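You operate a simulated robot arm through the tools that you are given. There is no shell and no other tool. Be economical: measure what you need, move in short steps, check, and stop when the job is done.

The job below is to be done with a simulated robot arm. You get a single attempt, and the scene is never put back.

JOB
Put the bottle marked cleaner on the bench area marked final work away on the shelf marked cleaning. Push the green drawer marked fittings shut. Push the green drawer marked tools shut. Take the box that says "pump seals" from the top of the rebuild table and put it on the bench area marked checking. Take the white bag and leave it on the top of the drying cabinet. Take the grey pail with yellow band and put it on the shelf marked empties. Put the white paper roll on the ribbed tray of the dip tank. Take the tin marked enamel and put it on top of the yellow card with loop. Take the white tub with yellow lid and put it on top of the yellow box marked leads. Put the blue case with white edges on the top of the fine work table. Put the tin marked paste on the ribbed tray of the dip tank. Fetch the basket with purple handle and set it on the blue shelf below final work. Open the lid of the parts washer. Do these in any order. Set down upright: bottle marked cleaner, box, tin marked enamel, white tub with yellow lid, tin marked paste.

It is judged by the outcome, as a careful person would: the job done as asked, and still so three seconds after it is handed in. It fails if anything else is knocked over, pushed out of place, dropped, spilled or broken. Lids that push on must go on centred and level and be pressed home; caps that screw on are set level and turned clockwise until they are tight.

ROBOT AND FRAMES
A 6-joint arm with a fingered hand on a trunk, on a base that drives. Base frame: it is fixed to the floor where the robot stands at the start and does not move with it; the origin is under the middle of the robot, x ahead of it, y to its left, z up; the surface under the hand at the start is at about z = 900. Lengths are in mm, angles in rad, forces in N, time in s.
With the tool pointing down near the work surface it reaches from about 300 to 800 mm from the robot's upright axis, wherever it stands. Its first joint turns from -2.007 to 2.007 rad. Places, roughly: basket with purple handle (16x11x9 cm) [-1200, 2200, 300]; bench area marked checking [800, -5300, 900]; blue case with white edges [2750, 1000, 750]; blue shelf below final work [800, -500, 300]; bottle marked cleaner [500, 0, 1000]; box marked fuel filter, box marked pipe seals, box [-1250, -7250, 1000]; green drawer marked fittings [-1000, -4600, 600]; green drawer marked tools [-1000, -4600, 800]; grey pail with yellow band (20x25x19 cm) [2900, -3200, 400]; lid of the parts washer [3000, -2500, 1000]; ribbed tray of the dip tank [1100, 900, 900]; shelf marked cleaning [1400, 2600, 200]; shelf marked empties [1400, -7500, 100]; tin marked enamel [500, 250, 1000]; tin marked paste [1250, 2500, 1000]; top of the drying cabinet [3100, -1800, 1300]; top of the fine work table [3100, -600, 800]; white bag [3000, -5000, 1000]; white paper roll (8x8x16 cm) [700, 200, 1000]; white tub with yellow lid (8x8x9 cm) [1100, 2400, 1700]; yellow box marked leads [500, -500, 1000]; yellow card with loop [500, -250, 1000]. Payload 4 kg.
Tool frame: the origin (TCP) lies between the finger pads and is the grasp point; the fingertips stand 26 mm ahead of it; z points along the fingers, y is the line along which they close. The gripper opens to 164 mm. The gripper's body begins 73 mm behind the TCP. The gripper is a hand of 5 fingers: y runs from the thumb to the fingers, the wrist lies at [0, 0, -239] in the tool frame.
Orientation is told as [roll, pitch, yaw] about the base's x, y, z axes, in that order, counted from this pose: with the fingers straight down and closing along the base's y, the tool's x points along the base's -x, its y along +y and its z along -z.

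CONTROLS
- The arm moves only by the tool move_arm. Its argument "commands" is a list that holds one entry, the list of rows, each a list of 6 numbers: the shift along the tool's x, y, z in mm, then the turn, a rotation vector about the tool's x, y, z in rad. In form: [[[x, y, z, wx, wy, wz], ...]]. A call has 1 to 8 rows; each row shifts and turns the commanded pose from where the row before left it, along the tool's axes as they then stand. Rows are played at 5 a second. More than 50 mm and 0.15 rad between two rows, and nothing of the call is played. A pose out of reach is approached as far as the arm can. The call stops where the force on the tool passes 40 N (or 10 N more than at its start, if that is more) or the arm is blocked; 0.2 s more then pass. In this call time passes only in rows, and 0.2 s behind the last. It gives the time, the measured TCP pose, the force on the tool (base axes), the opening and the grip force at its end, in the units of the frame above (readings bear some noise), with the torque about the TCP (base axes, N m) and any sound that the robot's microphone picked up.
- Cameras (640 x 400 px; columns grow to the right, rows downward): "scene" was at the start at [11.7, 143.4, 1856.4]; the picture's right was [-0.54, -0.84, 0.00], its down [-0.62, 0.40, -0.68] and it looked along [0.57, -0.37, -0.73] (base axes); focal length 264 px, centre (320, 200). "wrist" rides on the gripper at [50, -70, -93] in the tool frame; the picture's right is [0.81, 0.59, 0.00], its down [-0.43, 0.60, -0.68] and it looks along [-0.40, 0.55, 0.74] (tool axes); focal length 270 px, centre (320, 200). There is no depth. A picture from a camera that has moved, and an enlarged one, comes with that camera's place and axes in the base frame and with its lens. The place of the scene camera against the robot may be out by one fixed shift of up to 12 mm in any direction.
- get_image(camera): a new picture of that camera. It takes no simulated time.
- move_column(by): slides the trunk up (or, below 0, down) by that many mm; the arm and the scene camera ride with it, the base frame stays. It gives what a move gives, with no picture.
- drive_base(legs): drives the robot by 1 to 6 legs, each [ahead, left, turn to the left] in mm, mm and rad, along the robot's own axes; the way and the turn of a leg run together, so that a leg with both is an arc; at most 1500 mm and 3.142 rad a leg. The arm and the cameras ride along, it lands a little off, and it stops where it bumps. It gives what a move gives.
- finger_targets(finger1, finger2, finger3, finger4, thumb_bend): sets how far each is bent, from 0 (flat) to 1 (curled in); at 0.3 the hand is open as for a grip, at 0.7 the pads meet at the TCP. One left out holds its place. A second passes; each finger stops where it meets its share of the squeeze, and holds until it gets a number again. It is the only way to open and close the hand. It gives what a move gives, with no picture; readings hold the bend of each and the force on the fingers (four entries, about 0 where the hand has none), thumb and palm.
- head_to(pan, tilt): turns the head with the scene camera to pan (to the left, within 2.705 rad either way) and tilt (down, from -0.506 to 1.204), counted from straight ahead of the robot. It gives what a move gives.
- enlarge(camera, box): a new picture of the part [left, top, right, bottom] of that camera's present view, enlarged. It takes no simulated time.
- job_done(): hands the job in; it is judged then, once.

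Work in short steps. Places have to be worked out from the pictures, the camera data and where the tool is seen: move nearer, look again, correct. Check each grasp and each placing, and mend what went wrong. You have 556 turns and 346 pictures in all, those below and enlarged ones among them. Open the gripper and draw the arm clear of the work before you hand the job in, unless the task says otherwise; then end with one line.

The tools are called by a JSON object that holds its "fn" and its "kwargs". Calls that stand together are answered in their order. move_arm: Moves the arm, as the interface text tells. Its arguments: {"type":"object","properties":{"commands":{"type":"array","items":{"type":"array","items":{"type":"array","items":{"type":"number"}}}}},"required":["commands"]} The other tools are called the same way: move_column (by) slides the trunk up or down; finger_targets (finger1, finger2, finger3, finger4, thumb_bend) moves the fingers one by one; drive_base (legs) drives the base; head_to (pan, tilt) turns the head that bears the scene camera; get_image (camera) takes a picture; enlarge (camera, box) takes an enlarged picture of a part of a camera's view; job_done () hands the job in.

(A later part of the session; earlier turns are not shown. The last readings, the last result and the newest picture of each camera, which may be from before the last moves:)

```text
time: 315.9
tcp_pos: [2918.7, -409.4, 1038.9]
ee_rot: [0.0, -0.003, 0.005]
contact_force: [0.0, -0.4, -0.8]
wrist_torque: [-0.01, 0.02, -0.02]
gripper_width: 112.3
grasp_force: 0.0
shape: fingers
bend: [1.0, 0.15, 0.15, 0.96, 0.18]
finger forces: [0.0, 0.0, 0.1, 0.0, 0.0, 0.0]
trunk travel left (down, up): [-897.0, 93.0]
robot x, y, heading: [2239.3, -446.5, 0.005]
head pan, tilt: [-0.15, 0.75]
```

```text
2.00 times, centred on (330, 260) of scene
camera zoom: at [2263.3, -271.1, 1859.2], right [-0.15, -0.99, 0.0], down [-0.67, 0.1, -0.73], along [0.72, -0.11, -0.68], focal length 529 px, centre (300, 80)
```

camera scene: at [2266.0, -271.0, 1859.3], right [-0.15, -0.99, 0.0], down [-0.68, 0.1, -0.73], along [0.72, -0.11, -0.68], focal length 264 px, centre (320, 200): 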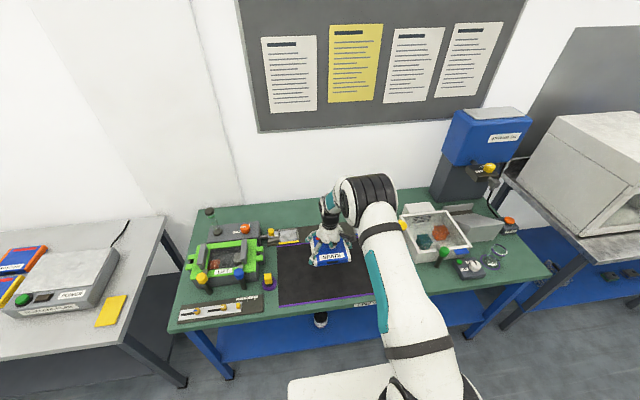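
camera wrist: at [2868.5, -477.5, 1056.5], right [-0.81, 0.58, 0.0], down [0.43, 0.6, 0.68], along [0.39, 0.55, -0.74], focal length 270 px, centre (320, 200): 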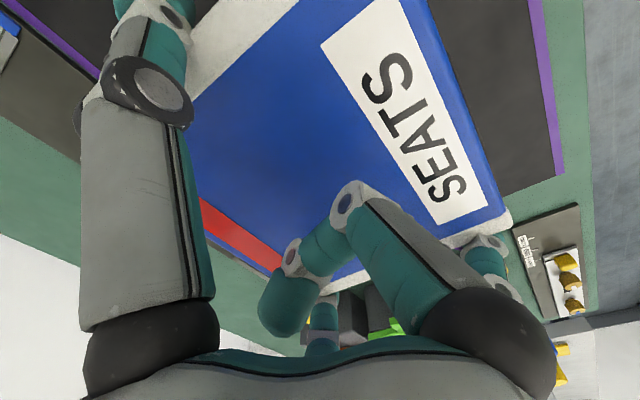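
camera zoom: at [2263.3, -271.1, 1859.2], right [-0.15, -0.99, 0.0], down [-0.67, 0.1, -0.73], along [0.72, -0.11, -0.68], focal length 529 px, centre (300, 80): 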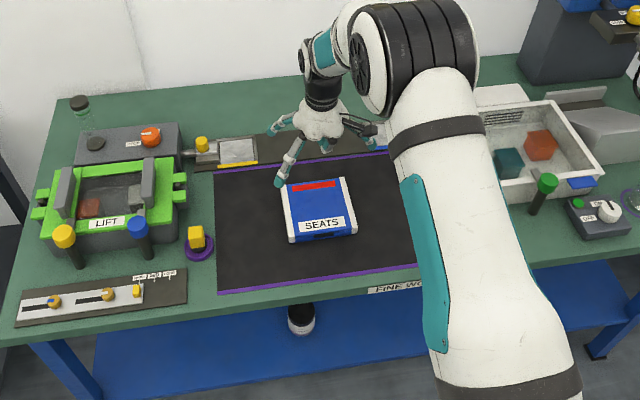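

The case rests on the fine work table. Now I open the hand normally and drive right to the parts washer.

{"fn": "finger_targets", "kwargs": {"finger1": 0.3, "finger2": 0.3, "finger3": 0.3, "finger4": 0.3, "thumb_bend": 0.3}}

{"fn": "drive_base", "kwargs": {"legs": [[-330, 0, 0], [0, -1450, 0]]}}

{"fn": "head_to", "kwargs": {"pan": -0.5, "tilt": 0.5}}

{"fn": "get_image", "kwargs": {"camera": "scene"}}

```text
time: 316.9
tcp_pos: [2921.9, -409.3, 1037.8]
ee_rot: [0.0, -0.004, 0.002]
contact_force: [0.1, -0.8, -0.5]
wrist_torque: [0.01, 0.0, 0.0]
gripper_width: 91.0
grasp_force: 0.0
shape: fingers
bend: [0.3, 0.3, 0.3, 0.3, 0.3]
finger forces: [0.0, 0.1, 0.0, 0.1, 0.1, 0.1]
trunk travel left (down, up): [-897.0, 93.0]
robot x, y, heading: [2236.1, -446.3, 0.004]
head pan, tilt: [-0.15, 0.75]
```

```text
time: 325.9
tcp_pos: [2601.7, -1848.2, 1038.8]
ee_rot: [0.001, -0.003, 0.008]
contact_force: [-0.6, -1.3, -0.3]
wrist_torque: [-0.01, -0.01, 0.02]
gripper_width: 90.6
grasp_force: 0.2
shape: fingers
bend: [0.3, 0.3, 0.3, 0.3, 0.3]
finger forces: [0.0, 0.1, 0.0, 0.0, 0.1, 0.0]
trunk travel left (down, up): [-897.0, 93.0]
robot x, y, heading: [1921.1, -1886.2, 0.005]
head pan, tilt: [-0.15, 0.75]
```

```text
time: 326.7
tcp_pos: [2602.5, -1849.2, 1039.0]
ee_rot: [0.0, -0.004, 0.007]
contact_force: [-0.5, -0.6, -0.2]
wrist_torque: [0.01, 0.0, 0.0]
gripper_width: 90.9
grasp_force: 0.0
shape: fingers
bend: [0.3, 0.3, 0.3, 0.3, 0.3]
finger forces: [0.1, 0.0, 0.1, 0.0, 0.1, 0.0]
trunk travel left (down, up): [-897.0, 93.0]
robot x, y, heading: [1920.6, -1889.1, 0.004]
head pan, tilt: [-0.499, 0.499]
```

```text
210 pictures are left
camera scene: at [1943.9, -1743.4, 1881.2], right [-0.47, -0.88, 0.0], down [-0.42, 0.23, -0.88], along [0.77, -0.41, -0.48], focal length 264 px, centre (320, 200)
```

scene: 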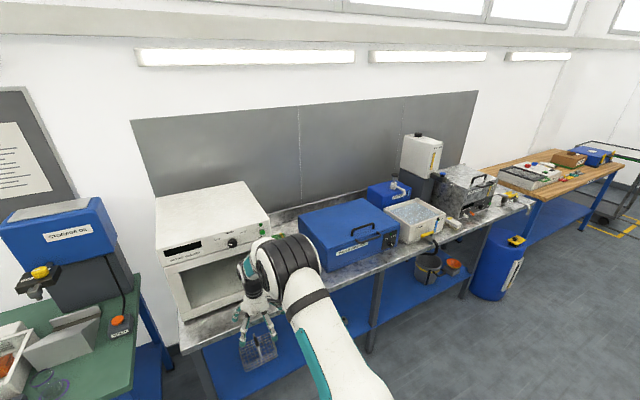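

I see the drying cabinet, the blue parts washer, and the pail on the lower shelf. Zooming on the washer lid and handle.

{"fn": "enlarge", "kwargs": {"camera": "scene", "box": [280, 170, 480, 300]}}

{"fn": "enlarge", "kwargs": {"camera": "scene", "box": [460, 120, 640, 240]}}

```text
3.08 times, centred on (380, 235) of scene
camera zoom: at [1943.9, -1743.4, 1881.2], right [-0.47, -0.88, 0.0], down [-0.42, 0.23, -0.88], along [0.77, -0.41, -0.48], focal length 814 px, centre (135, 92)
```

zoom: 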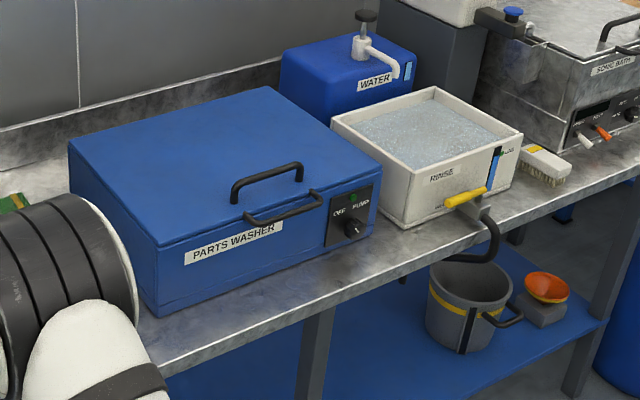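

```text
3.33 times, centred on (550, 180) of scene
camera zoom: at [1943.9, -1743.4, 1881.2], right [-0.47, -0.88, 0.0], down [-0.42, 0.23, -0.88], along [0.77, -0.41, -0.48], focal length 881 px, centre (-447, 267)
```

zoom: 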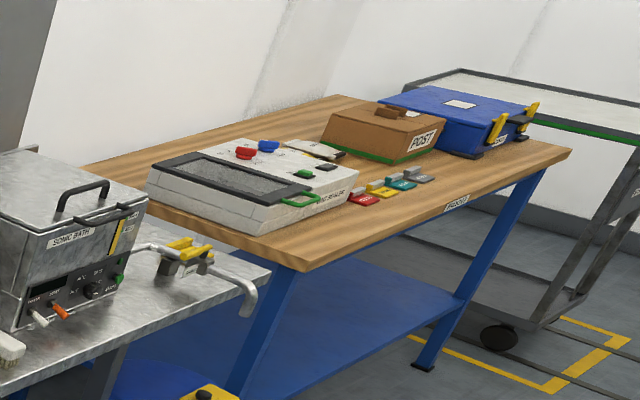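

The lid handle is around (2900, −2538). I move in front of the washer, and take a closer look.

{"fn": "drive_base", "kwargs": {"legs": [[0, -680, 0], [250, 0, 0]]}}

{"fn": "head_to", "kwargs": {"pan": 0.0, "tilt": 0.7}}

{"fn": "get_image", "kwargs": {"camera": "scene"}}

{"fn": "get_image", "kwargs": {"camera": "wrist"}}

```text
time: 331.3
tcp_pos: [2734.0, -2508.7, 1034.8]
ee_rot: [-0.004, 0.027, 0.011]
contact_force: [-20.4, 0.3, -1.7]
wrist_torque: [-0.14, -0.04, 0.28]
gripper_width: 90.7
grasp_force: 9.5
shape: fingers
bend: [0.3, 0.3, 0.33, 0.6, 0.3]
finger forces: [0.0, 0.1, 7.2, 13.2, 0.0, 0.0]
trunk travel left (down, up): [-897.0, 93.0]
robot x, y, heading: [2063.6, -2545.7, 0.01]
head pan, tilt: [-0.499, 0.499]
stopped in leg 2: the force on the tool passed its limit at 48 N (the readings are from after the stop); the commanded pose is now the measured one
```

```text
time: 332.2
tcp_pos: [2734.4, -2509.5, 1036.4]
ee_rot: [-0.004, 0.02, 0.01]
contact_force: [-27.3, -0.2, -1.4]
wrist_torque: [-0.07, -0.14, 0.45]
gripper_width: 91.0
grasp_force: 13.8
shape: fingers
bend: [0.3, 0.3, 0.34, 0.6, 0.3]
finger forces: [0.0, 0.1, 11.0, 16.2, 0.0, 0.0]
trunk travel left (down, up): [-897.0, 93.0]
robot x, y, heading: [2064.9, -2542.9, 0.008]
head pan, tilt: [0.0, 0.7]
```

```text
207 pictures are left
camera scene: at [2087.5, -2360.4, 1863.6], right [0.01, -1.0, 0.0], down [-0.64, 0.0, -0.77], along [0.77, 0.01, -0.64], focal length 264 px, centre (320, 200)
```

scene: 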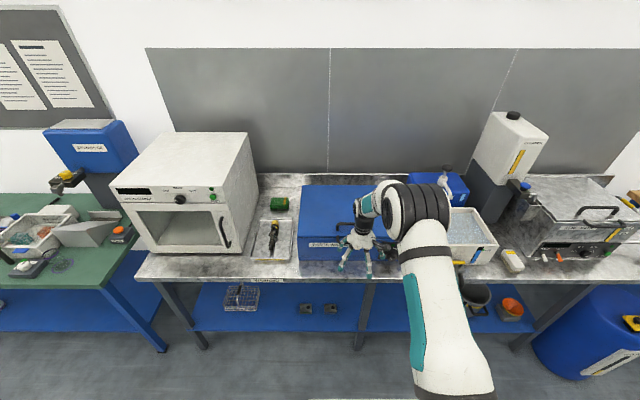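

```text
206 pictures are left
camera wrist: at [2687.1, -2579.8, 1130.3], right [-0.81, 0.58, 0.01], down [0.44, 0.6, 0.67], along [0.38, 0.55, -0.74], focal length 270 px, centre (320, 200)
```

wrist: 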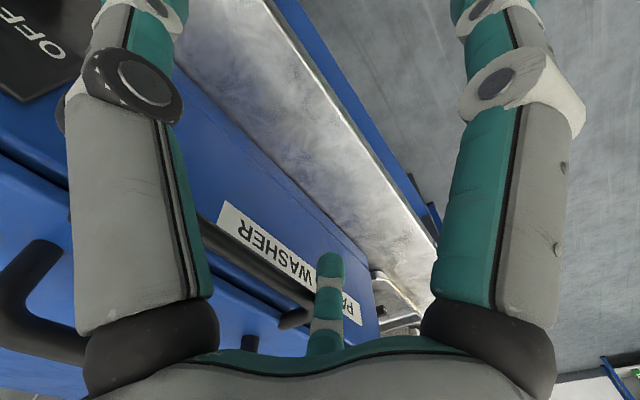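

The fingers touched the washer's front. I back off at once and raise the hand.

{"fn": "drive_base", "kwargs": {"legs": [[-80, 0, 0]]}}

{"fn": "move_arm", "kwargs": {"commands": [[[0, 0, -45, 0, 0.01, 0], [0, 0, -45, 0, 0.01, 0], [0, 0, -45, 0, 0, 0], [0, 0, -45, 0, 0, 0], [0, 0, -45, 0, 0, 0]]]}}

{"fn": "get_image", "kwargs": {"camera": "wrist"}}

{"fn": "enlarge", "kwargs": {"camera": "scene", "box": [270, 160, 500, 300]}}

```text
time: 333.3
tcp_pos: [2658.0, -2509.8, 1035.7]
ee_rot: [-0.003, 0.016, 0.009]
contact_force: [-1.0, 0.5, -0.8]
wrist_torque: [0.01, -0.04, -0.01]
gripper_width: 90.7
grasp_force: 0.0
shape: fingers
bend: [0.3, 0.3, 0.3, 0.3, 0.3]
finger forces: [0.1, 0.0, 0.1, 0.0, 0.1, 0.1]
trunk travel left (down, up): [-897.0, 93.0]
robot x, y, heading: [1984.3, -2549.4, 0.006]
head pan, tilt: [0.0, 0.7]
```

```text
time: 334.5
tcp_pos: [2664.2, -2509.9, 1261.4]
ee_rot: [-0.002, 0.036, 0.009]
contact_force: [0.5, 0.0, 0.1]
wrist_torque: [0.01, -0.02, -0.01]
gripper_width: 91.0
grasp_force: 0.0
shape: fingers
bend: [0.3, 0.3, 0.3, 0.3, 0.3]
finger forces: [0.0, 0.0, 0.0, 0.0, 0.0, 0.1]
trunk travel left (down, up): [-897.0, 93.0]
robot x, y, heading: [1981.1, -2544.3, 0.008]
head pan, tilt: [0.0, 0.7]
```

```text
205 pictures are left
camera wrist: at [2618.1, -2579.9, 1357.1], right [-0.81, 0.58, 0.03], down [0.45, 0.6, 0.66], along [0.37, 0.55, -0.75], focal length 270 px, centre (320, 200)
```

wrist: 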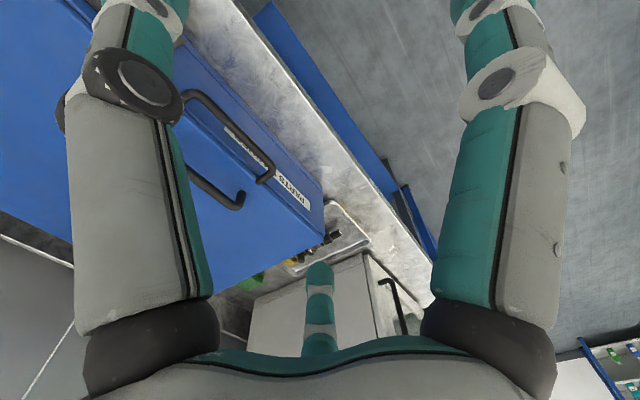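

```text
2.78 times, centred on (385, 230) of scene
camera zoom: at [2011.5, -2361.1, 1863.5], right [0.01, -1.0, 0.0], down [-0.64, 0.0, -0.77], along [0.77, 0.01, -0.64], focal length 736 px, centre (139, 116)
```

zoom: 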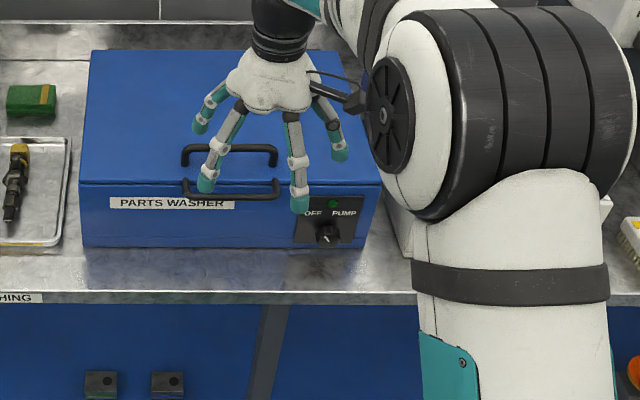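

Zooming on the handles.

{"fn": "enlarge", "kwargs": {"camera": "wrist", "box": [170, 60, 330, 240]}}

{"fn": "enlarge", "kwargs": {"camera": "scene", "box": [290, 195, 410, 260]}}

```text
2.22 times, centred on (250, 150) of wrist
camera zoom: at [2618.1, -2579.9, 1357.1], right [-0.81, 0.58, 0.03], down [0.45, 0.6, 0.66], along [0.37, 0.55, -0.75], focal length 601 px, centre (476, 311)
```

zoom: 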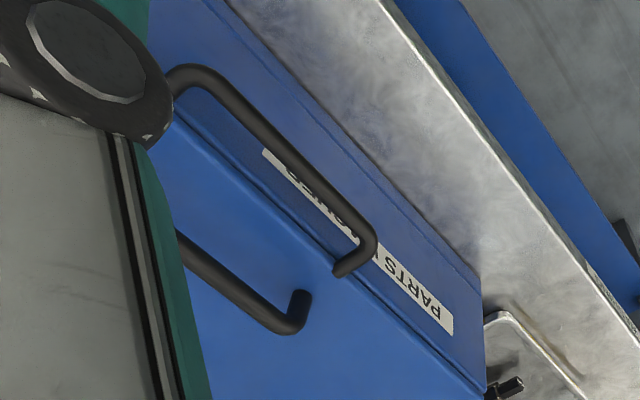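

```text
5.33 times, centred on (350, 228) of scene
camera zoom: at [2011.5, -2361.1, 1863.5], right [0.01, -1.0, 0.0], down [-0.64, 0.0, -0.77], along [0.77, 0.01, -0.64], focal length 1410 px, centre (160, 53)
```

zoom: 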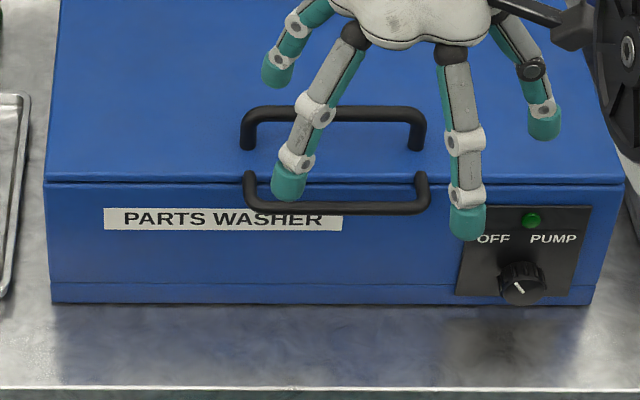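

The front bar is attached to the lid: at x≈2827, z≈993, y≈−2414…−2570; hinge at about x≈3215. I'll lift it from below with a closed, horizontal hand. First I close the fingers into a beak and tilt the hand to horizontal.

{"fn": "finger_targets", "kwargs": {"finger1": 0.7, "finger2": 0.7, "finger3": 0.7, "finger4": 0.7, "thumb_bend": 0.7}}

{"fn": "move_arm", "kwargs": {"commands": [[[0, 0, 0, 0, -0.14, 0], [0, 0, 0, 0, -0.14, 0], [0, 0, 0, 0, -0.14, 0], [0, 0, 0, 0, -0.14, 0], [0, 0, 0, 0, -0.14, 0], [0, 0, 0, 0, -0.14, 0], [0, 0, 0, 0, -0.14, 0], [0, 0, 0, 0, -0.14, 0]]]}}

{"fn": "move_arm", "kwargs": {"commands": [[[0, 0, 0, 0, -0.14, 0], [0, 0, 0, 0, -0.14, 0], [0, 0, 0, 0, -0.14, 0], [0, 0, 0, 0, -0.14, 0], [0, 0, 0, 0, -0.08, 0]]]}}

{"fn": "get_image", "kwargs": {"camera": "scene"}}

```text
time: 335.5
tcp_pos: [2665.5, -2508.7, 1261.4]
ee_rot: [-0.002, 0.038, 0.009]
contact_force: [0.3, 0.6, 0.2]
wrist_torque: [-0.04, 0.02, -0.01]
gripper_width: 0.0
grasp_force: 0.0
shape: fingers
bend: [0.68, 0.68, 0.68, 0.68, 0.69]
finger forces: [0.0, 0.1, 0.0, 0.1, 0.0, 0.0]
trunk travel left (down, up): [-897.0, 93.0]
robot x, y, heading: [1983.7, -2546.9, 0.007]
head pan, tilt: [0.0, 0.7]
```

```text
time: 337.3
tcp_pos: [2663.9, -2519.2, 1257.0]
ee_rot: [-0.047, -0.758, 0.01]
contact_force: [0.8, -0.2, 0.5]
wrist_torque: [-0.02, -0.01, 0.04]
gripper_width: 0.0
grasp_force: 0.2
shape: fingers
bend: [0.68, 0.68, 0.68, 0.68, 0.69]
finger forces: [0.0, 0.0, 0.0, 0.1, 0.0, 0.0]
out of reach, approached as far as the arm can: row 6, 7, 8
trunk travel left (down, up): [-897.0, 93.0]
robot x, y, heading: [1986.4, -2546.9, 0.008]
head pan, tilt: [0.0, 0.7]
```

```text
time: 338.5
tcp_pos: [2661.5, -2525.7, 1254.2]
ee_rot: [-0.236, -1.23, 0.151]
contact_force: [-0.4, -0.4, -0.9]
wrist_torque: [-0.04, 0.0, -0.04]
gripper_width: 0.2
grasp_force: 0.0
shape: fingers
bend: [0.68, 0.68, 0.68, 0.68, 0.69]
finger forces: [0.0, 0.0, 0.0, 0.0, 0.0, 0.1]
out of reach, approached as far as the arm can: row 1, 2, 5
trunk travel left (down, up): [-897.0, 93.0]
robot x, y, heading: [1981.2, -2548.1, 0.009]
head pan, tilt: [0.0, 0.7]
```

```text
201 pictures are left
camera scene: at [2012.8, -2360.2, 1863.5], right [0.01, -1.0, 0.0], down [-0.64, 0.0, -0.76], along [0.76, 0.01, -0.64], focal length 264 px, centre (320, 200)
```

scene: 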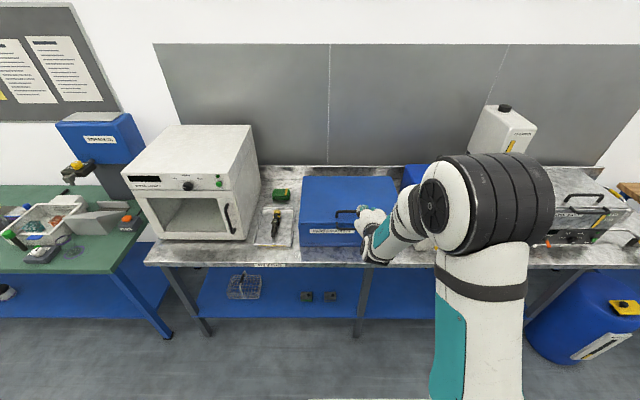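

Continue the tilt slightly past horizontal.

{"fn": "move_arm", "kwargs": {"commands": [[[0, 0, 0, 0.007, -0.139, 0.013], [0, 0, 0, 0.007, -0.139, 0.013], [0, 0, 0, 0.007, -0.139, 0.013]]]}}

```text
time: 339.3
tcp_pos: [2662.0, -2496.0, 1258.1]
ee_rot: [-2.691, -1.481, 2.599]
contact_force: [-0.2, 0.7, 0.3]
wrist_torque: [0.0, 0.03, 0.0]
gripper_width: 0.1
grasp_force: 0.1
shape: fingers
bend: [0.68, 0.68, 0.68, 0.68, 0.69]
finger forces: [0.0, 0.0, 0.1, 0.0, 0.0, 0.0]
out of reach, approached as far as the arm can: row 1, 2, 3
trunk travel left (down, up): [-897.0, 93.0]
robot x, y, heading: [1984.3, -2546.2, 0.007]
head pan, tilt: [0.0, 0.7]
```

The hand is now horizontal, pointing at +x. I lower to just below bar height, clear of the table, and then look.

{"fn": "move_column", "kwargs": {"by": -305}}

{"fn": "move_arm", "kwargs": {"commands": [[[0, 4, 0, 0, 0, 0]]]}}

{"fn": "get_image", "kwargs": {"camera": "scene"}}

{"fn": "get_image", "kwargs": {"camera": "wrist"}}

```text
time: 342.4
tcp_pos: [2662.5, -2496.9, 952.9]
ee_rot: [-2.69, -1.481, 2.599]
contact_force: [0.6, 0.3, 0.6]
wrist_torque: [-0.01, 0.0, 0.02]
gripper_width: 0.0
grasp_force: 0.1
shape: fingers
bend: [0.68, 0.68, 0.68, 0.68, 0.69]
finger forces: [0.0, 0.0, 0.0, 0.1, 0.1, 0.0]
trunk travel left (down, up): [-592.0, 398.0]
robot x, y, heading: [1983.3, -2550.7, 0.006]
head pan, tilt: [0.0, 0.7]
```

```text
time: 342.8
tcp_pos: [2661.7, -2491.9, 953.7]
ee_rot: [-2.692, -1.482, 2.599]
contact_force: [1.1, 0.7, -0.3]
wrist_torque: [-0.03, 0.02, 0.05]
gripper_width: 0.1
grasp_force: 0.0
shape: fingers
bend: [0.68, 0.68, 0.68, 0.68, 0.69]
finger forces: [0.0, 0.0, 0.1, 0.1, 0.1, 0.0]
trunk travel left (down, up): [-592.0, 398.0]
robot x, y, heading: [1983.3, -2550.5, 0.009]
head pan, tilt: [0.0, 0.7]
```

```text
200 pictures are left
camera scene: at [2012.6, -2360.9, 1558.5], right [0.01, -1.0, 0.0], down [-0.64, 0.0, -0.76], along [0.76, 0.01, -0.64], focal length 264 px, centre (320, 200)
```

scene: 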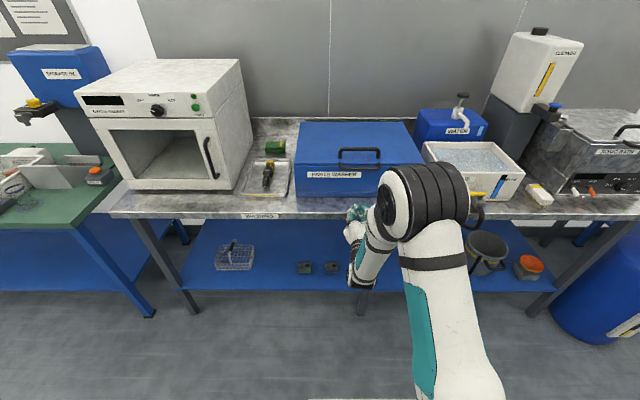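

```text
199 pictures are left
camera wrist: at [2566.1, -2556.5, 898.1], right [0.12, 0.55, -0.83], down [-0.65, 0.67, 0.35], along [0.75, 0.5, 0.43], focal length 270 px, centre (320, 200)
```

wrist: 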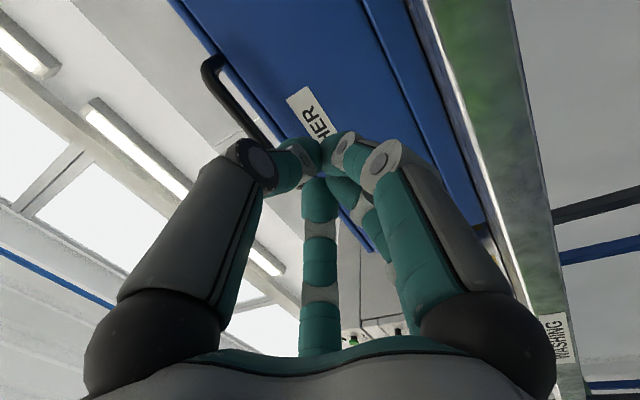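

Re-triangulated: bar at x≈2790, z≈1032, y −2430…−2574; box front x≈2818. I move forward under the bar with the arm.

{"fn": "move_arm", "kwargs": {"commands": [[[3, 0.5, 39, 0, 0, 0], [3, 0.5, 39, 0, 0, 0], [2.6, 0.5, 35, 0, 0, 0]]]}}

{"fn": "get_image", "kwargs": {"camera": "wrist"}}

{"fn": "enlarge", "kwargs": {"camera": "scene", "box": [270, 120, 470, 260]}}

```text
time: 343.6
tcp_pos: [2775.7, -2492.4, 952.6]
ee_rot: [-2.684, -1.486, 2.578]
contact_force: [-0.9, 0.5, 0.5]
wrist_torque: [-0.04, -0.01, 0.02]
gripper_width: 0.0
grasp_force: 0.0
shape: fingers
bend: [0.68, 0.68, 0.68, 0.68, 0.69]
finger forces: [0.0, 0.0, 0.0, 0.0, 0.1, 0.1]
out of reach, approached as far as the arm can: row 2, 3
trunk travel left (down, up): [-592.0, 398.0]
robot x, y, heading: [1983.4, -2546.3, 0.003]
head pan, tilt: [0.0, 0.7]
```

```text
198 pictures are left
camera wrist: at [2680.3, -2554.9, 897.1], right [0.12, 0.55, -0.83], down [-0.64, 0.68, 0.36], along [0.76, 0.49, 0.43], focal length 270 px, centre (320, 200)
```

wrist: 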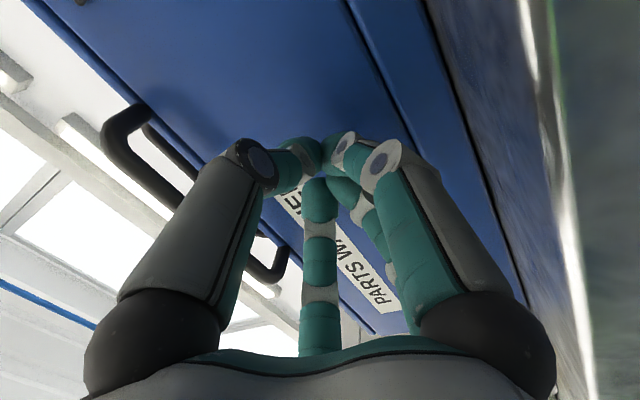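

```text
2.86 times, centred on (370, 190) of scene
camera zoom: at [2013.0, -2361.0, 1558.5], right [0.01, -1.0, 0.0], down [-0.64, 0.0, -0.76], along [0.76, 0.01, -0.64], focal length 756 px, centre (177, 229)
```

zoom: 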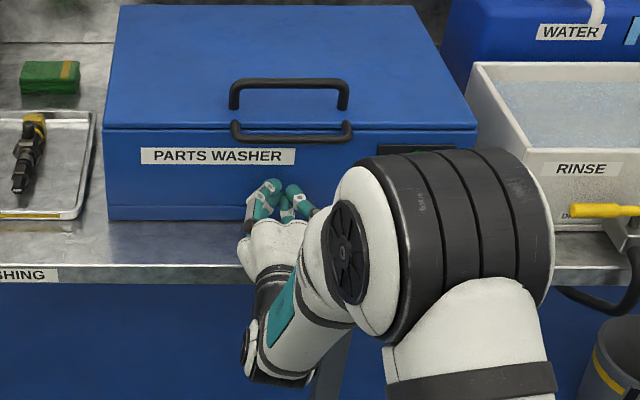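

The bar is right above the fingertips: x≈2785, z≈1020. I raise the trunk in stages to lift the lid.

{"fn": "drive_base", "kwargs": {"legs": [[8, 0, 0]]}}

{"fn": "move_column", "kwargs": {"by": 60}}

{"fn": "enlarge", "kwargs": {"camera": "scene", "box": [270, 120, 470, 260]}}

{"fn": "get_image", "kwargs": {"camera": "wrist"}}

```text
time: 344.3
tcp_pos: [2783.6, -2491.0, 953.3]
ee_rot: [-2.689, -1.484, 2.586]
contact_force: [0.1, -0.1, 0.7]
wrist_torque: [0.02, -0.01, 0.02]
gripper_width: 0.0
grasp_force: 0.2
shape: fingers
bend: [0.68, 0.68, 0.68, 0.68, 0.69]
finger forces: [0.1, 0.0, 0.0, 0.1, 0.0, 0.0]
trunk travel left (down, up): [-592.0, 398.0]
robot x, y, heading: [1991.6, -2550.1, 0.007]
head pan, tilt: [0.0, 0.7]
```

```text
time: 345.3
tcp_pos: [2784.1, -2493.1, 1013.6]
ee_rot: [-2.693, -1.483, 2.587]
contact_force: [-0.5, -0.3, -0.1]
wrist_torque: [0.0, 0.0, -0.03]
gripper_width: 0.0
grasp_force: 0.3
shape: fingers
bend: [0.68, 0.68, 0.68, 0.68, 0.69]
finger forces: [0.1, 0.0, 0.1, 0.8, 0.0, 0.1]
trunk travel left (down, up): [-652.0, 338.0]
robot x, y, heading: [1992.7, -2548.5, 0.011]
head pan, tilt: [0.0, 0.7]
```

```text
2.86 times, centred on (370, 190) of scene
camera zoom: at [2020.6, -2360.8, 1618.5], right [0.01, -1.0, 0.0], down [-0.64, 0.0, -0.76], along [0.76, 0.01, -0.64], focal length 756 px, centre (177, 229)
```

zoom: 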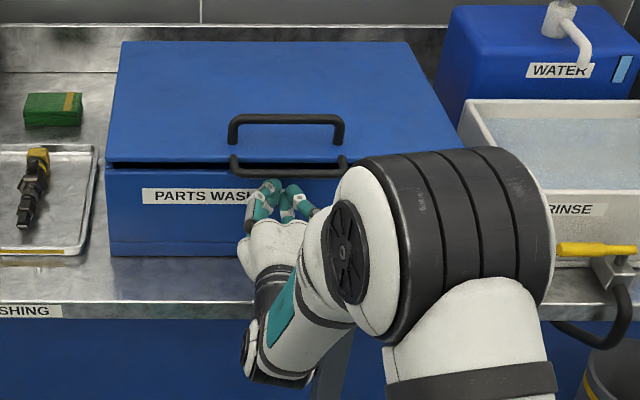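

```text
195 pictures are left
camera wrist: at [2687.7, -2554.6, 957.4], right [0.12, 0.55, -0.83], down [-0.64, 0.68, 0.36], along [0.76, 0.49, 0.43], focal length 270 px, centre (320, 200)
```

wrist: 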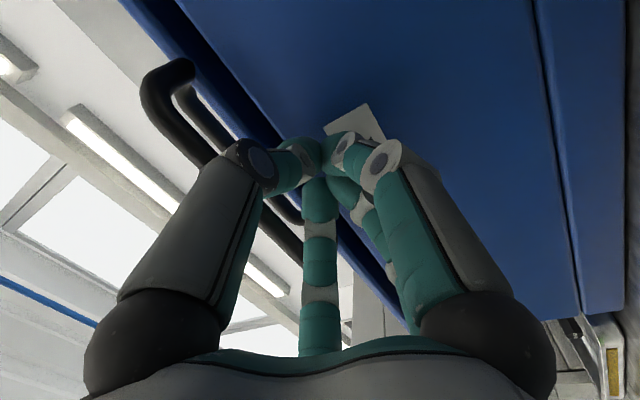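

The lid is lifting with almost no force. Raise another 100.

{"fn": "move_column", "kwargs": {"by": 100}}

{"fn": "get_image", "kwargs": {"camera": "scene"}}

{"fn": "get_image", "kwargs": {"camera": "wrist"}}

```text
time: 346.6
tcp_pos: [2782.9, -2492.0, 1112.7]
ee_rot: [-2.694, -1.485, 2.588]
contact_force: [-0.7, -1.0, -1.1]
wrist_torque: [-0.01, -0.01, -0.02]
gripper_width: 0.1
grasp_force: 0.1
shape: fingers
bend: [0.68, 0.68, 0.68, 0.68, 0.69]
finger forces: [0.0, 0.1, 0.1, 0.0, 0.0, 0.0]
trunk travel left (down, up): [-752.0, 238.0]
robot x, y, heading: [1992.8, -2547.3, 0.009]
head pan, tilt: [0.0, 0.7]
```

```text
194 pictures are left
camera scene: at [2020.6, -2360.8, 1718.5], right [0.01, -1.0, 0.0], down [-0.64, 0.0, -0.76], along [0.76, 0.01, -0.64], focal length 264 px, centre (320, 200)
```

scene: 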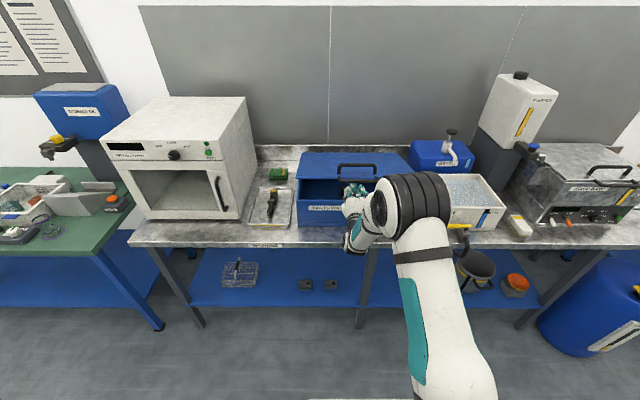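

```text
193 pictures are left
camera wrist: at [2687.8, -2554.6, 1057.5], right [0.12, 0.55, -0.83], down [-0.64, 0.68, 0.36], along [0.76, 0.49, 0.43], focal length 270 px, centre (320, 200)
```

wrist: 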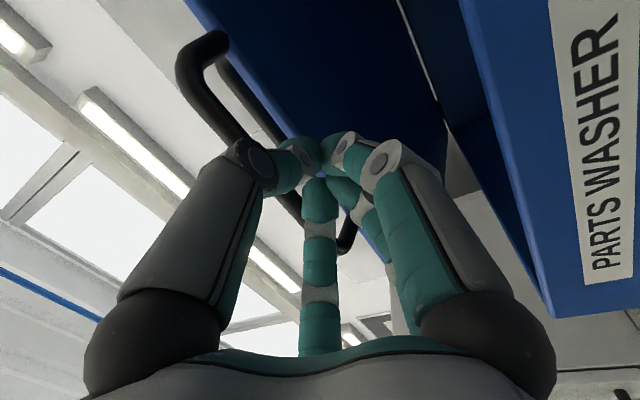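

The lid is opening and holds easily. I advance the hand 150 under the lid and raise further.

{"fn": "drive_base", "kwargs": {"legs": [[130, 0, 0]]}}

{"fn": "move_column", "kwargs": {"by": 120}}

{"fn": "get_image", "kwargs": {"camera": "scene"}}

{"fn": "get_image", "kwargs": {"camera": "wrist"}}

```text
time: 347.9
tcp_pos: [2913.2, -2491.7, 1111.0]
ee_rot: [-2.689, -1.486, 2.583]
contact_force: [0.5, 0.5, -0.1]
wrist_torque: [0.0, -0.05, 0.02]
gripper_width: 0.0
grasp_force: 0.2
shape: fingers
bend: [0.68, 0.68, 0.68, 0.68, 0.69]
finger forces: [0.0, 0.0, 0.0, 0.1, 0.1, 0.0]
trunk travel left (down, up): [-752.0, 238.0]
robot x, y, heading: [2116.5, -2545.2, 0.006]
head pan, tilt: [0.0, 0.7]
```

```text
time: 349.4
tcp_pos: [2914.6, -2491.3, 1233.6]
ee_rot: [-2.696, -1.485, 2.59]
contact_force: [0.5, 0.5, -0.1]
wrist_torque: [0.01, 0.01, -0.01]
gripper_width: 0.2
grasp_force: 0.0
shape: fingers
bend: [0.68, 0.68, 0.68, 0.68, 0.69]
finger forces: [0.0, 0.0, 0.0, 0.0, 0.1, 0.0]
trunk travel left (down, up): [-872.0, 118.0]
robot x, y, heading: [2124.7, -2545.1, 0.001]
head pan, tilt: [0.0, 0.7]
```

```text
192 pictures are left
camera scene: at [2150.3, -2359.9, 1838.5], right [0.01, -1.0, 0.0], down [-0.64, 0.0, -0.76], along [0.76, 0.0, -0.64], focal length 264 px, centre (320, 200)
```

scene: 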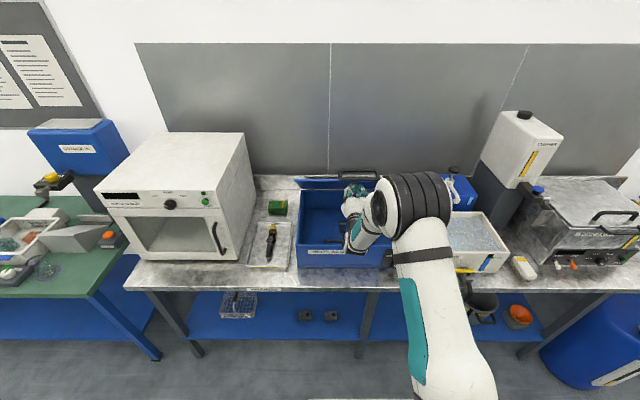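

```text
191 pictures are left
camera wrist: at [2817.4, -2554.1, 1177.6], right [0.12, 0.55, -0.83], down [-0.64, 0.68, 0.36], along [0.76, 0.49, 0.43], focal length 270 px, centre (320, 200)
```

wrist: 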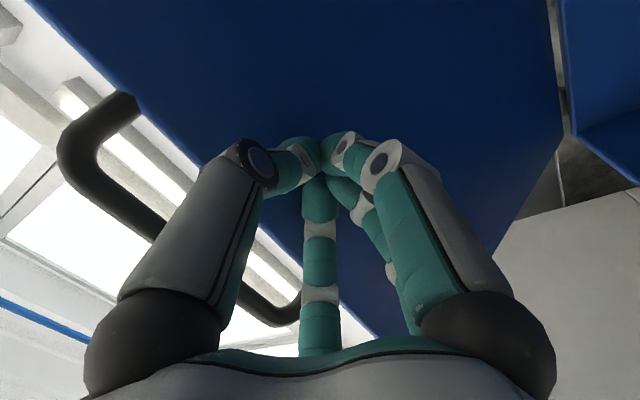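

The lid is well up. I push forward to bring it towards or past vertical.

{"fn": "drive_base", "kwargs": {"legs": [[130, 0, 0]]}}

{"fn": "get_image", "kwargs": {"camera": "scene"}}

{"fn": "get_image", "kwargs": {"camera": "wrist"}}

```text
time: 350.7
tcp_pos: [3046.5, -2489.9, 1232.1]
ee_rot: [-2.687, -1.486, 2.583]
contact_force: [1.3, -0.3, 0.0]
wrist_torque: [0.0, 0.01, 0.0]
gripper_width: 0.0
grasp_force: 0.0
shape: fingers
bend: [0.68, 0.68, 0.68, 0.68, 0.69]
finger forces: [0.0, 0.1, 0.1, 0.0, 0.0, 0.0]
trunk travel left (down, up): [-872.0, 118.0]
robot x, y, heading: [2253.1, -2543.5, 0.003]
head pan, tilt: [0.0, 0.7]
```

```text
190 pictures are left
camera scene: at [2284.2, -2359.0, 1838.5], right [0.01, -1.0, 0.0], down [-0.65, 0.0, -0.76], along [0.76, 0.01, -0.65], focal length 264 px, centre (320, 200)
```

scene: 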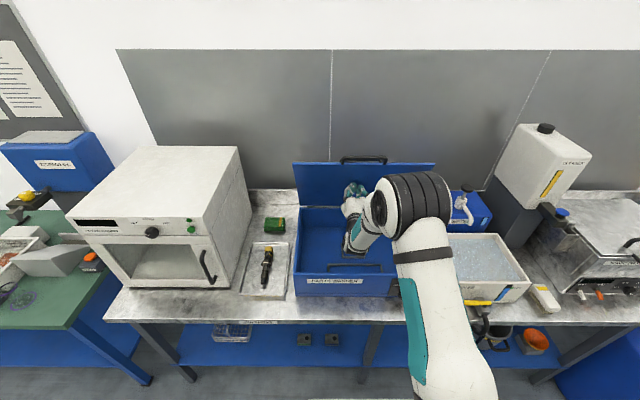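

```text
189 pictures are left
camera wrist: at [2950.7, -2552.6, 1176.7], right [0.12, 0.55, -0.83], down [-0.64, 0.68, 0.36], along [0.76, 0.49, 0.43], focal length 270 px, centre (320, 200)
```

wrist: 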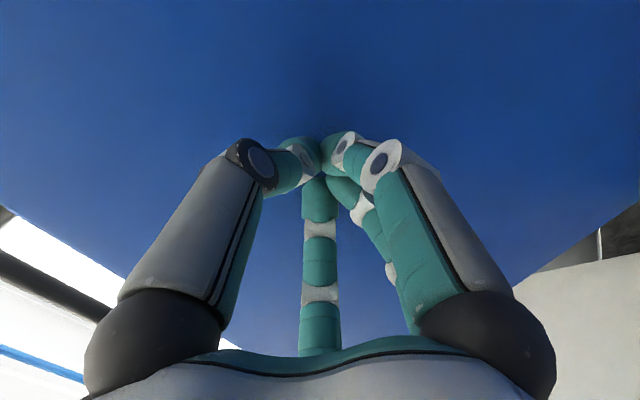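

The lid stands open. A bit more push to bring it to its stop, then withdraw and see whether it holds.

{"fn": "drive_base", "kwargs": {"legs": [[60, 0, 0]]}}

{"fn": "drive_base", "kwargs": {"legs": [[-120, 0, 0]]}}

{"fn": "get_image", "kwargs": {"camera": "scene"}}

```text
time: 351.7
tcp_pos: [3106.3, -2490.4, 1232.0]
ee_rot: [-2.682, -1.484, 2.576]
contact_force: [1.0, 0.4, 0.2]
wrist_torque: [0.02, -0.08, -0.01]
gripper_width: 0.0
grasp_force: 0.0
shape: fingers
bend: [0.68, 0.68, 0.68, 0.68, 0.69]
finger forces: [0.0, 0.0, 0.0, 0.0, 0.0, 0.1]
trunk travel left (down, up): [-872.0, 118.0]
robot x, y, heading: [2309.9, -2543.9, 0.01]
head pan, tilt: [0.0, 0.7]
```

```text
time: 352.9
tcp_pos: [2984.4, -2490.8, 1233.0]
ee_rot: [-2.7, -1.483, 2.595]
contact_force: [0.1, -0.1, 0.6]
wrist_torque: [0.0, 0.09, 0.02]
gripper_width: 0.0
grasp_force: 0.1
shape: fingers
bend: [0.68, 0.68, 0.68, 0.68, 0.69]
finger forces: [0.0, 0.1, 0.0, 0.1, 0.0, 0.0]
trunk travel left (down, up): [-872.0, 118.0]
robot x, y, heading: [2197.0, -2546.0, 0.011]
head pan, tilt: [0.0, 0.7]
```

```text
188 pictures are left
camera scene: at [2221.4, -2359.5, 1838.5], right [0.01, -1.0, 0.0], down [-0.64, 0.0, -0.77], along [0.77, 0.01, -0.64], focal length 264 px, centre (320, 200)
```

scene: 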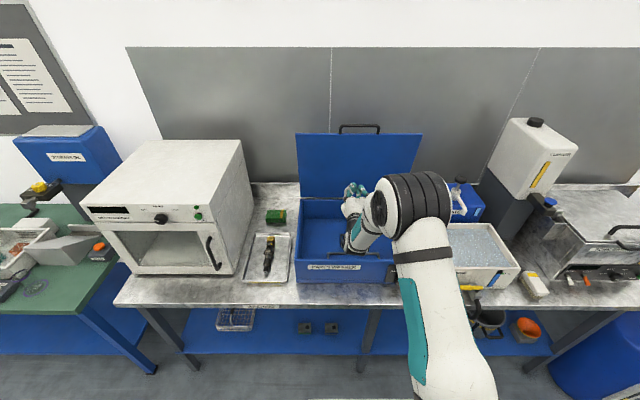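

The lid stays open. I back out and go to look at the pail under the table.

{"fn": "drive_base", "kwargs": {"legs": [[-400, 0, 0], [0, -650, 0]]}}

{"fn": "head_to", "kwargs": {"pan": 0.0, "tilt": 0.75}}

{"fn": "move_column", "kwargs": {"by": -400}}

{"fn": "get_image", "kwargs": {"camera": "scene"}}

```text
time: 358.6
tcp_pos: [2585.9, -3132.5, 1232.7]
ee_rot: [-2.696, -1.483, 2.594]
contact_force: [-0.8, 0.0, -0.4]
wrist_torque: [-0.01, 0.0, 0.03]
gripper_width: 0.0
grasp_force: 0.0
shape: fingers
bend: [0.68, 0.68, 0.68, 0.68, 0.69]
finger forces: [0.0, 0.0, 0.0, 0.0, 0.0, 0.0]
trunk travel left (down, up): [-872.0, 118.0]
robot x, y, heading: [1796.6, -3187.9, 0.01]
head pan, tilt: [0.0, 0.7]
```

```text
time: 359.2
tcp_pos: [2586.3, -3132.1, 1232.4]
ee_rot: [-2.69, -1.485, 2.589]
contact_force: [0.3, -0.2, -0.1]
wrist_torque: [0.0, -0.02, -0.03]
gripper_width: 0.0
grasp_force: 0.0
shape: fingers
bend: [0.68, 0.68, 0.68, 0.68, 0.69]
finger forces: [0.0, 0.1, 0.0, 0.0, 0.1, 0.1]
trunk travel left (down, up): [-872.0, 118.0]
robot x, y, heading: [1795.0, -3192.6, 0.009]
head pan, tilt: [0.0, 0.75]
```

```text
time: 363.0
tcp_pos: [2585.7, -3131.5, 832.5]
ee_rot: [-2.694, -1.483, 2.591]
contact_force: [-0.5, -1.3, 0.4]
wrist_torque: [-0.01, 0.0, 0.0]
gripper_width: 0.0
grasp_force: 0.0
shape: fingers
bend: [0.68, 0.68, 0.68, 0.68, 0.69]
finger forces: [0.1, 0.1, 0.1, 0.1, 0.0, 0.1]
trunk travel left (down, up): [-472.0, 518.0]
robot x, y, heading: [1794.5, -3189.9, 0.011]
head pan, tilt: [0.0, 0.75]
```

```text
187 pictures are left
camera scene: at [1820.2, -3003.0, 1434.3], right [0.01, -1.0, 0.0], down [-0.68, -0.01, -0.73], along [0.73, 0.01, -0.68], focal length 264 px, centre (320, 200)
```

scene: 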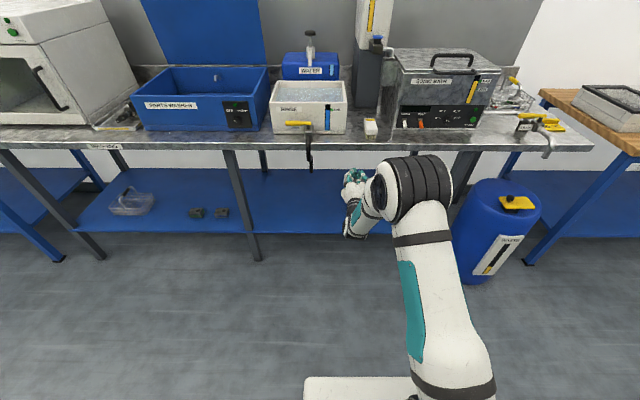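

The arm hides the pail. I shift right and lower the camera.

{"fn": "drive_base", "kwargs": {"legs": [[0, -400, 0]]}}

{"fn": "move_column", "kwargs": {"by": -250}}

{"fn": "head_to", "kwargs": {"pan": 0.2, "tilt": 0.6}}

{"fn": "get_image", "kwargs": {"camera": "scene"}}

```text
time: 365.5
tcp_pos: [2589.6, -3537.2, 832.9]
ee_rot: [-2.691, -1.484, 2.586]
contact_force: [-0.3, 0.2, -0.2]
wrist_torque: [0.02, -0.03, 0.0]
gripper_width: 0.0
grasp_force: 0.0
shape: fingers
bend: [0.68, 0.68, 0.68, 0.68, 0.69]
finger forces: [0.1, 0.0, 0.1, 0.1, 0.0, 0.0]
trunk travel left (down, up): [-472.0, 518.0]
robot x, y, heading: [1795.7, -3590.0, 0.006]
head pan, tilt: [0.0, 0.75]
```

```text
time: 368.1
tcp_pos: [2588.4, -3536.8, 582.9]
ee_rot: [-2.691, -1.483, 2.587]
contact_force: [-0.6, -0.3, -0.6]
wrist_torque: [0.0, 0.04, -0.01]
gripper_width: 0.1
grasp_force: 0.0
shape: fingers
bend: [0.68, 0.68, 0.68, 0.68, 0.69]
finger forces: [0.0, 0.0, 0.1, 0.0, 0.1, 0.0]
trunk travel left (down, up): [-222.0, 768.0]
robot x, y, heading: [1797.2, -3588.6, 0.003]
head pan, tilt: [0.0, 0.75]
```

```text
time: 368.9
tcp_pos: [2589.6, -3537.0, 583.1]
ee_rot: [-2.692, -1.481, 2.584]
contact_force: [-0.4, 0.1, 0.3]
wrist_torque: [0.01, -0.04, 0.0]
gripper_width: 0.1
grasp_force: 0.0
shape: fingers
bend: [0.68, 0.68, 0.68, 0.68, 0.69]
finger forces: [0.0, 0.0, 0.0, 0.1, 0.0, 0.0]
trunk travel left (down, up): [-222.0, 768.0]
robot x, y, heading: [1797.3, -3589.1, 0.004]
head pan, tilt: [0.201, 0.6]
```

```text
186 pictures are left
camera scene: at [1827.8, -3386.1, 1197.1], right [0.2, -0.98, 0.0], down [-0.55, -0.11, -0.82], along [0.81, 0.17, -0.57], focal length 264 px, centre (320, 200)
```

scene: 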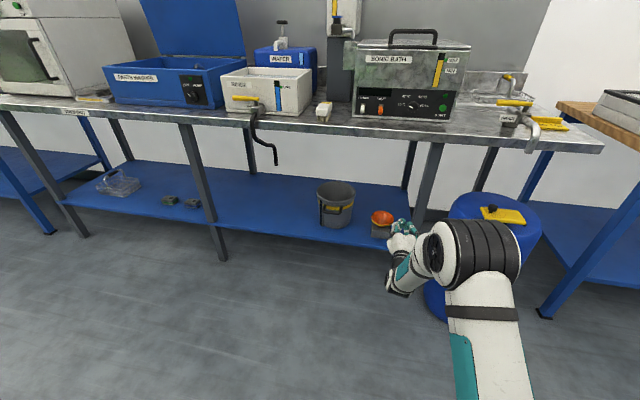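

{"fn": "enlarge", "kwargs": {"camera": "scene", "box": [290, 160, 430, 260]}}

```text
4.00 times, centred on (360, 210) of scene
camera zoom: at [1827.8, -3386.1, 1197.1], right [0.2, -0.98, 0.0], down [-0.55, -0.11, -0.82], along [0.81, 0.17, -0.57], focal length 1058 px, centre (160, 160)
```

zoom: 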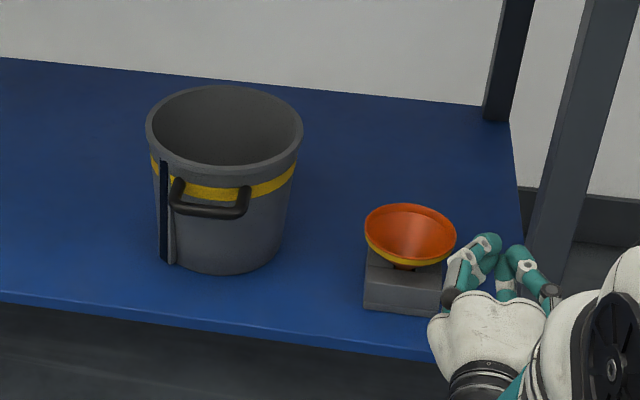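

The pail is at about (2900, −3245) on the lower shelf (z≈310), 190 tall, with a front handle. I'll pinch its right-hand rim with the hand tilted ~38°, bring it out, set it on the floor and re-grasp it from above. First re-orient the hand in free space.

{"fn": "drive_base", "kwargs": {"legs": [[-100, 200, 0]]}}

{"fn": "move_arm", "kwargs": {"commands": [[[0, 0, 0, -0.0065, 0.1393, -0.0126], [0, 0, 0, -0.0065, 0.1393, -0.0126], [0, 0, 0, -0.0065, 0.1393, -0.0126], [0, 0, 0, -0.0065, 0.1393, -0.0126], [0, 0, 0, -0.0065, 0.1393, -0.0126], [0, 0, 0, -0.0065, 0.1393, -0.0126], [0, 0, 0, -0.0065, 0.1393, -0.0126]]]}}

```text
time: 370.6
tcp_pos: [2486.2, -3333.7, 582.7]
ee_rot: [-2.69, -1.485, 2.589]
contact_force: [0.4, -1.1, 0.3]
wrist_torque: [0.02, -0.04, -0.02]
gripper_width: 0.1
grasp_force: 0.0
shape: fingers
bend: [0.68, 0.68, 0.68, 0.68, 0.69]
finger forces: [0.0, 0.0, 0.0, 0.0, 0.0, 0.1]
trunk travel left (down, up): [-222.0, 768.0]
robot x, y, heading: [1692.9, -3390.8, -0.002]
head pan, tilt: [0.201, 0.6]
```

```text
time: 372.2
tcp_pos: [2485.8, -3342.4, 583.2]
ee_rot: [-0.173, -0.793, 0.059]
contact_force: [0.0, 0.4, -1.2]
wrist_torque: [-0.02, 0.0, 0.0]
gripper_width: 0.0
grasp_force: 0.0
shape: fingers
bend: [0.68, 0.68, 0.68, 0.68, 0.69]
finger forces: [0.1, 0.0, 0.0, 0.0, 0.1, 0.0]
out of reach, approached as far as the arm can: row 6, 7
trunk travel left (down, up): [-222.0, 768.0]
robot x, y, heading: [1697.8, -3388.5, 0.009]
head pan, tilt: [0.201, 0.6]
```

Level the roll, open the hand, and check position with the cameras.

{"fn": "move_arm", "kwargs": {"commands": [[[0, 0, 0, -0.0865, 0, 0], [0, 0, 0, -0.0865, 0, 0]]]}}

{"fn": "finger_targets", "kwargs": {"finger1": 0.3, "finger2": 0.35, "finger3": 0.35, "finger4": 0.3, "thumb_bend": 0.35}}

{"fn": "get_image", "kwargs": {"camera": "wrist"}}

{"fn": "get_image", "kwargs": {"camera": "scene"}}

```text
time: 372.8
tcp_pos: [2486.1, -3342.2, 581.9]
ee_rot: [-0.015, -0.792, 0.051]
contact_force: [0.6, -0.3, 0.1]
wrist_torque: [0.0, 0.02, -0.04]
gripper_width: 0.1
grasp_force: 0.1
shape: fingers
bend: [0.68, 0.68, 0.68, 0.68, 0.69]
finger forces: [0.0, 0.0, 0.0, 0.0, 0.0, 0.1]
trunk travel left (down, up): [-222.0, 768.0]
robot x, y, heading: [1694.2, -3389.1, 0.007]
head pan, tilt: [0.201, 0.6]
```

```text
time: 373.8
tcp_pos: [2486.0, -3342.0, 582.6]
ee_rot: [-0.012, -0.788, 0.049]
contact_force: [-0.5, 0.0, 0.4]
wrist_torque: [-0.01, 0.02, -0.04]
gripper_width: 85.2
grasp_force: 0.0
shape: fingers
bend: [0.3, 0.35, 0.35, 0.3, 0.35]
finger forces: [0.1, 0.1, 0.0, 0.1, 0.1, 0.0]
trunk travel left (down, up): [-222.0, 768.0]
robot x, y, heading: [1692.9, -3390.8, 0.009]
head pan, tilt: [0.201, 0.6]
```

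```text
184 pictures are left
camera wrist: at [2386.4, -3416.1, 612.8], right [-0.59, 0.56, -0.58], down [-0.2, 0.59, 0.78], along [0.78, 0.58, -0.24], focal length 270 px, centre (320, 200)
```

wrist: 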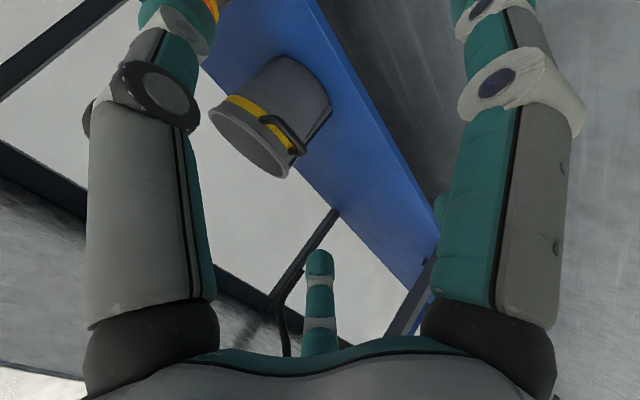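

```text
183 pictures are left
camera scene: at [1723.2, -3185.7, 1197.1], right [0.21, -0.98, 0.0], down [-0.55, -0.12, -0.82], along [0.81, 0.17, -0.57], focal length 264 px, centre (320, 200)
```

scene: 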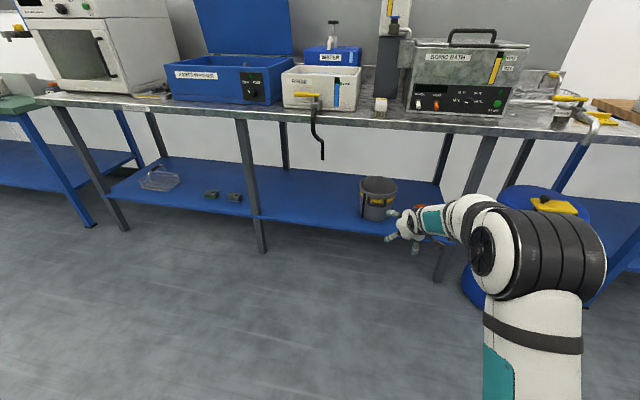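

Estimate: pail centre ≈(2893, −3247), rim z≈485. I drive 270 forward and look again.

{"fn": "drive_base", "kwargs": {"legs": [[270, 0, 0]]}}

{"fn": "get_image", "kwargs": {"camera": "wrist"}}

{"fn": "enlarge", "kwargs": {"camera": "scene", "box": [300, 100, 500, 260]}}

```text
time: 375.7
tcp_pos: [2757.7, -3338.9, 582.6]
ee_rot: [-0.013, -0.789, 0.053]
contact_force: [0.1, 0.4, -0.1]
wrist_torque: [0.0, 0.01, 0.02]
gripper_width: 85.0
grasp_force: 0.1
shape: fingers
bend: [0.3, 0.35, 0.35, 0.3, 0.35]
finger forces: [0.0, 0.1, 0.1, 0.1, 0.0, 0.0]
trunk travel left (down, up): [-222.0, 768.0]
robot x, y, heading: [1969.3, -3386.1, 0.011]
head pan, tilt: [0.201, 0.6]
```

```text
182 pictures are left
camera wrist: at [2659.6, -3411.9, 612.8], right [-0.59, 0.56, -0.58], down [-0.2, 0.59, 0.78], along [0.78, 0.58, -0.24], focal length 270 px, centre (320, 200)
```

wrist: 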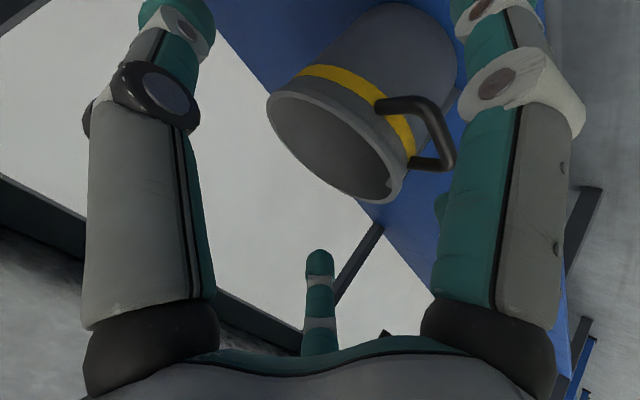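

```text
2.50 times, centred on (400, 180) of scene
camera zoom: at [1995.8, -3183.1, 1197.1], right [0.21, -0.98, 0.0], down [-0.55, -0.12, -0.83], along [0.81, 0.17, -0.56], focal length 661 px, centre (120, 250)
```

zoom: 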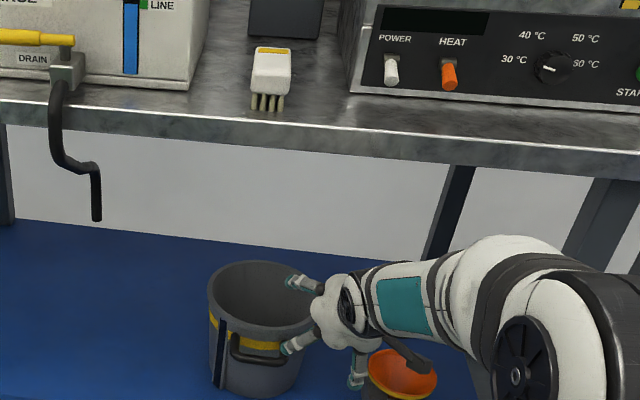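

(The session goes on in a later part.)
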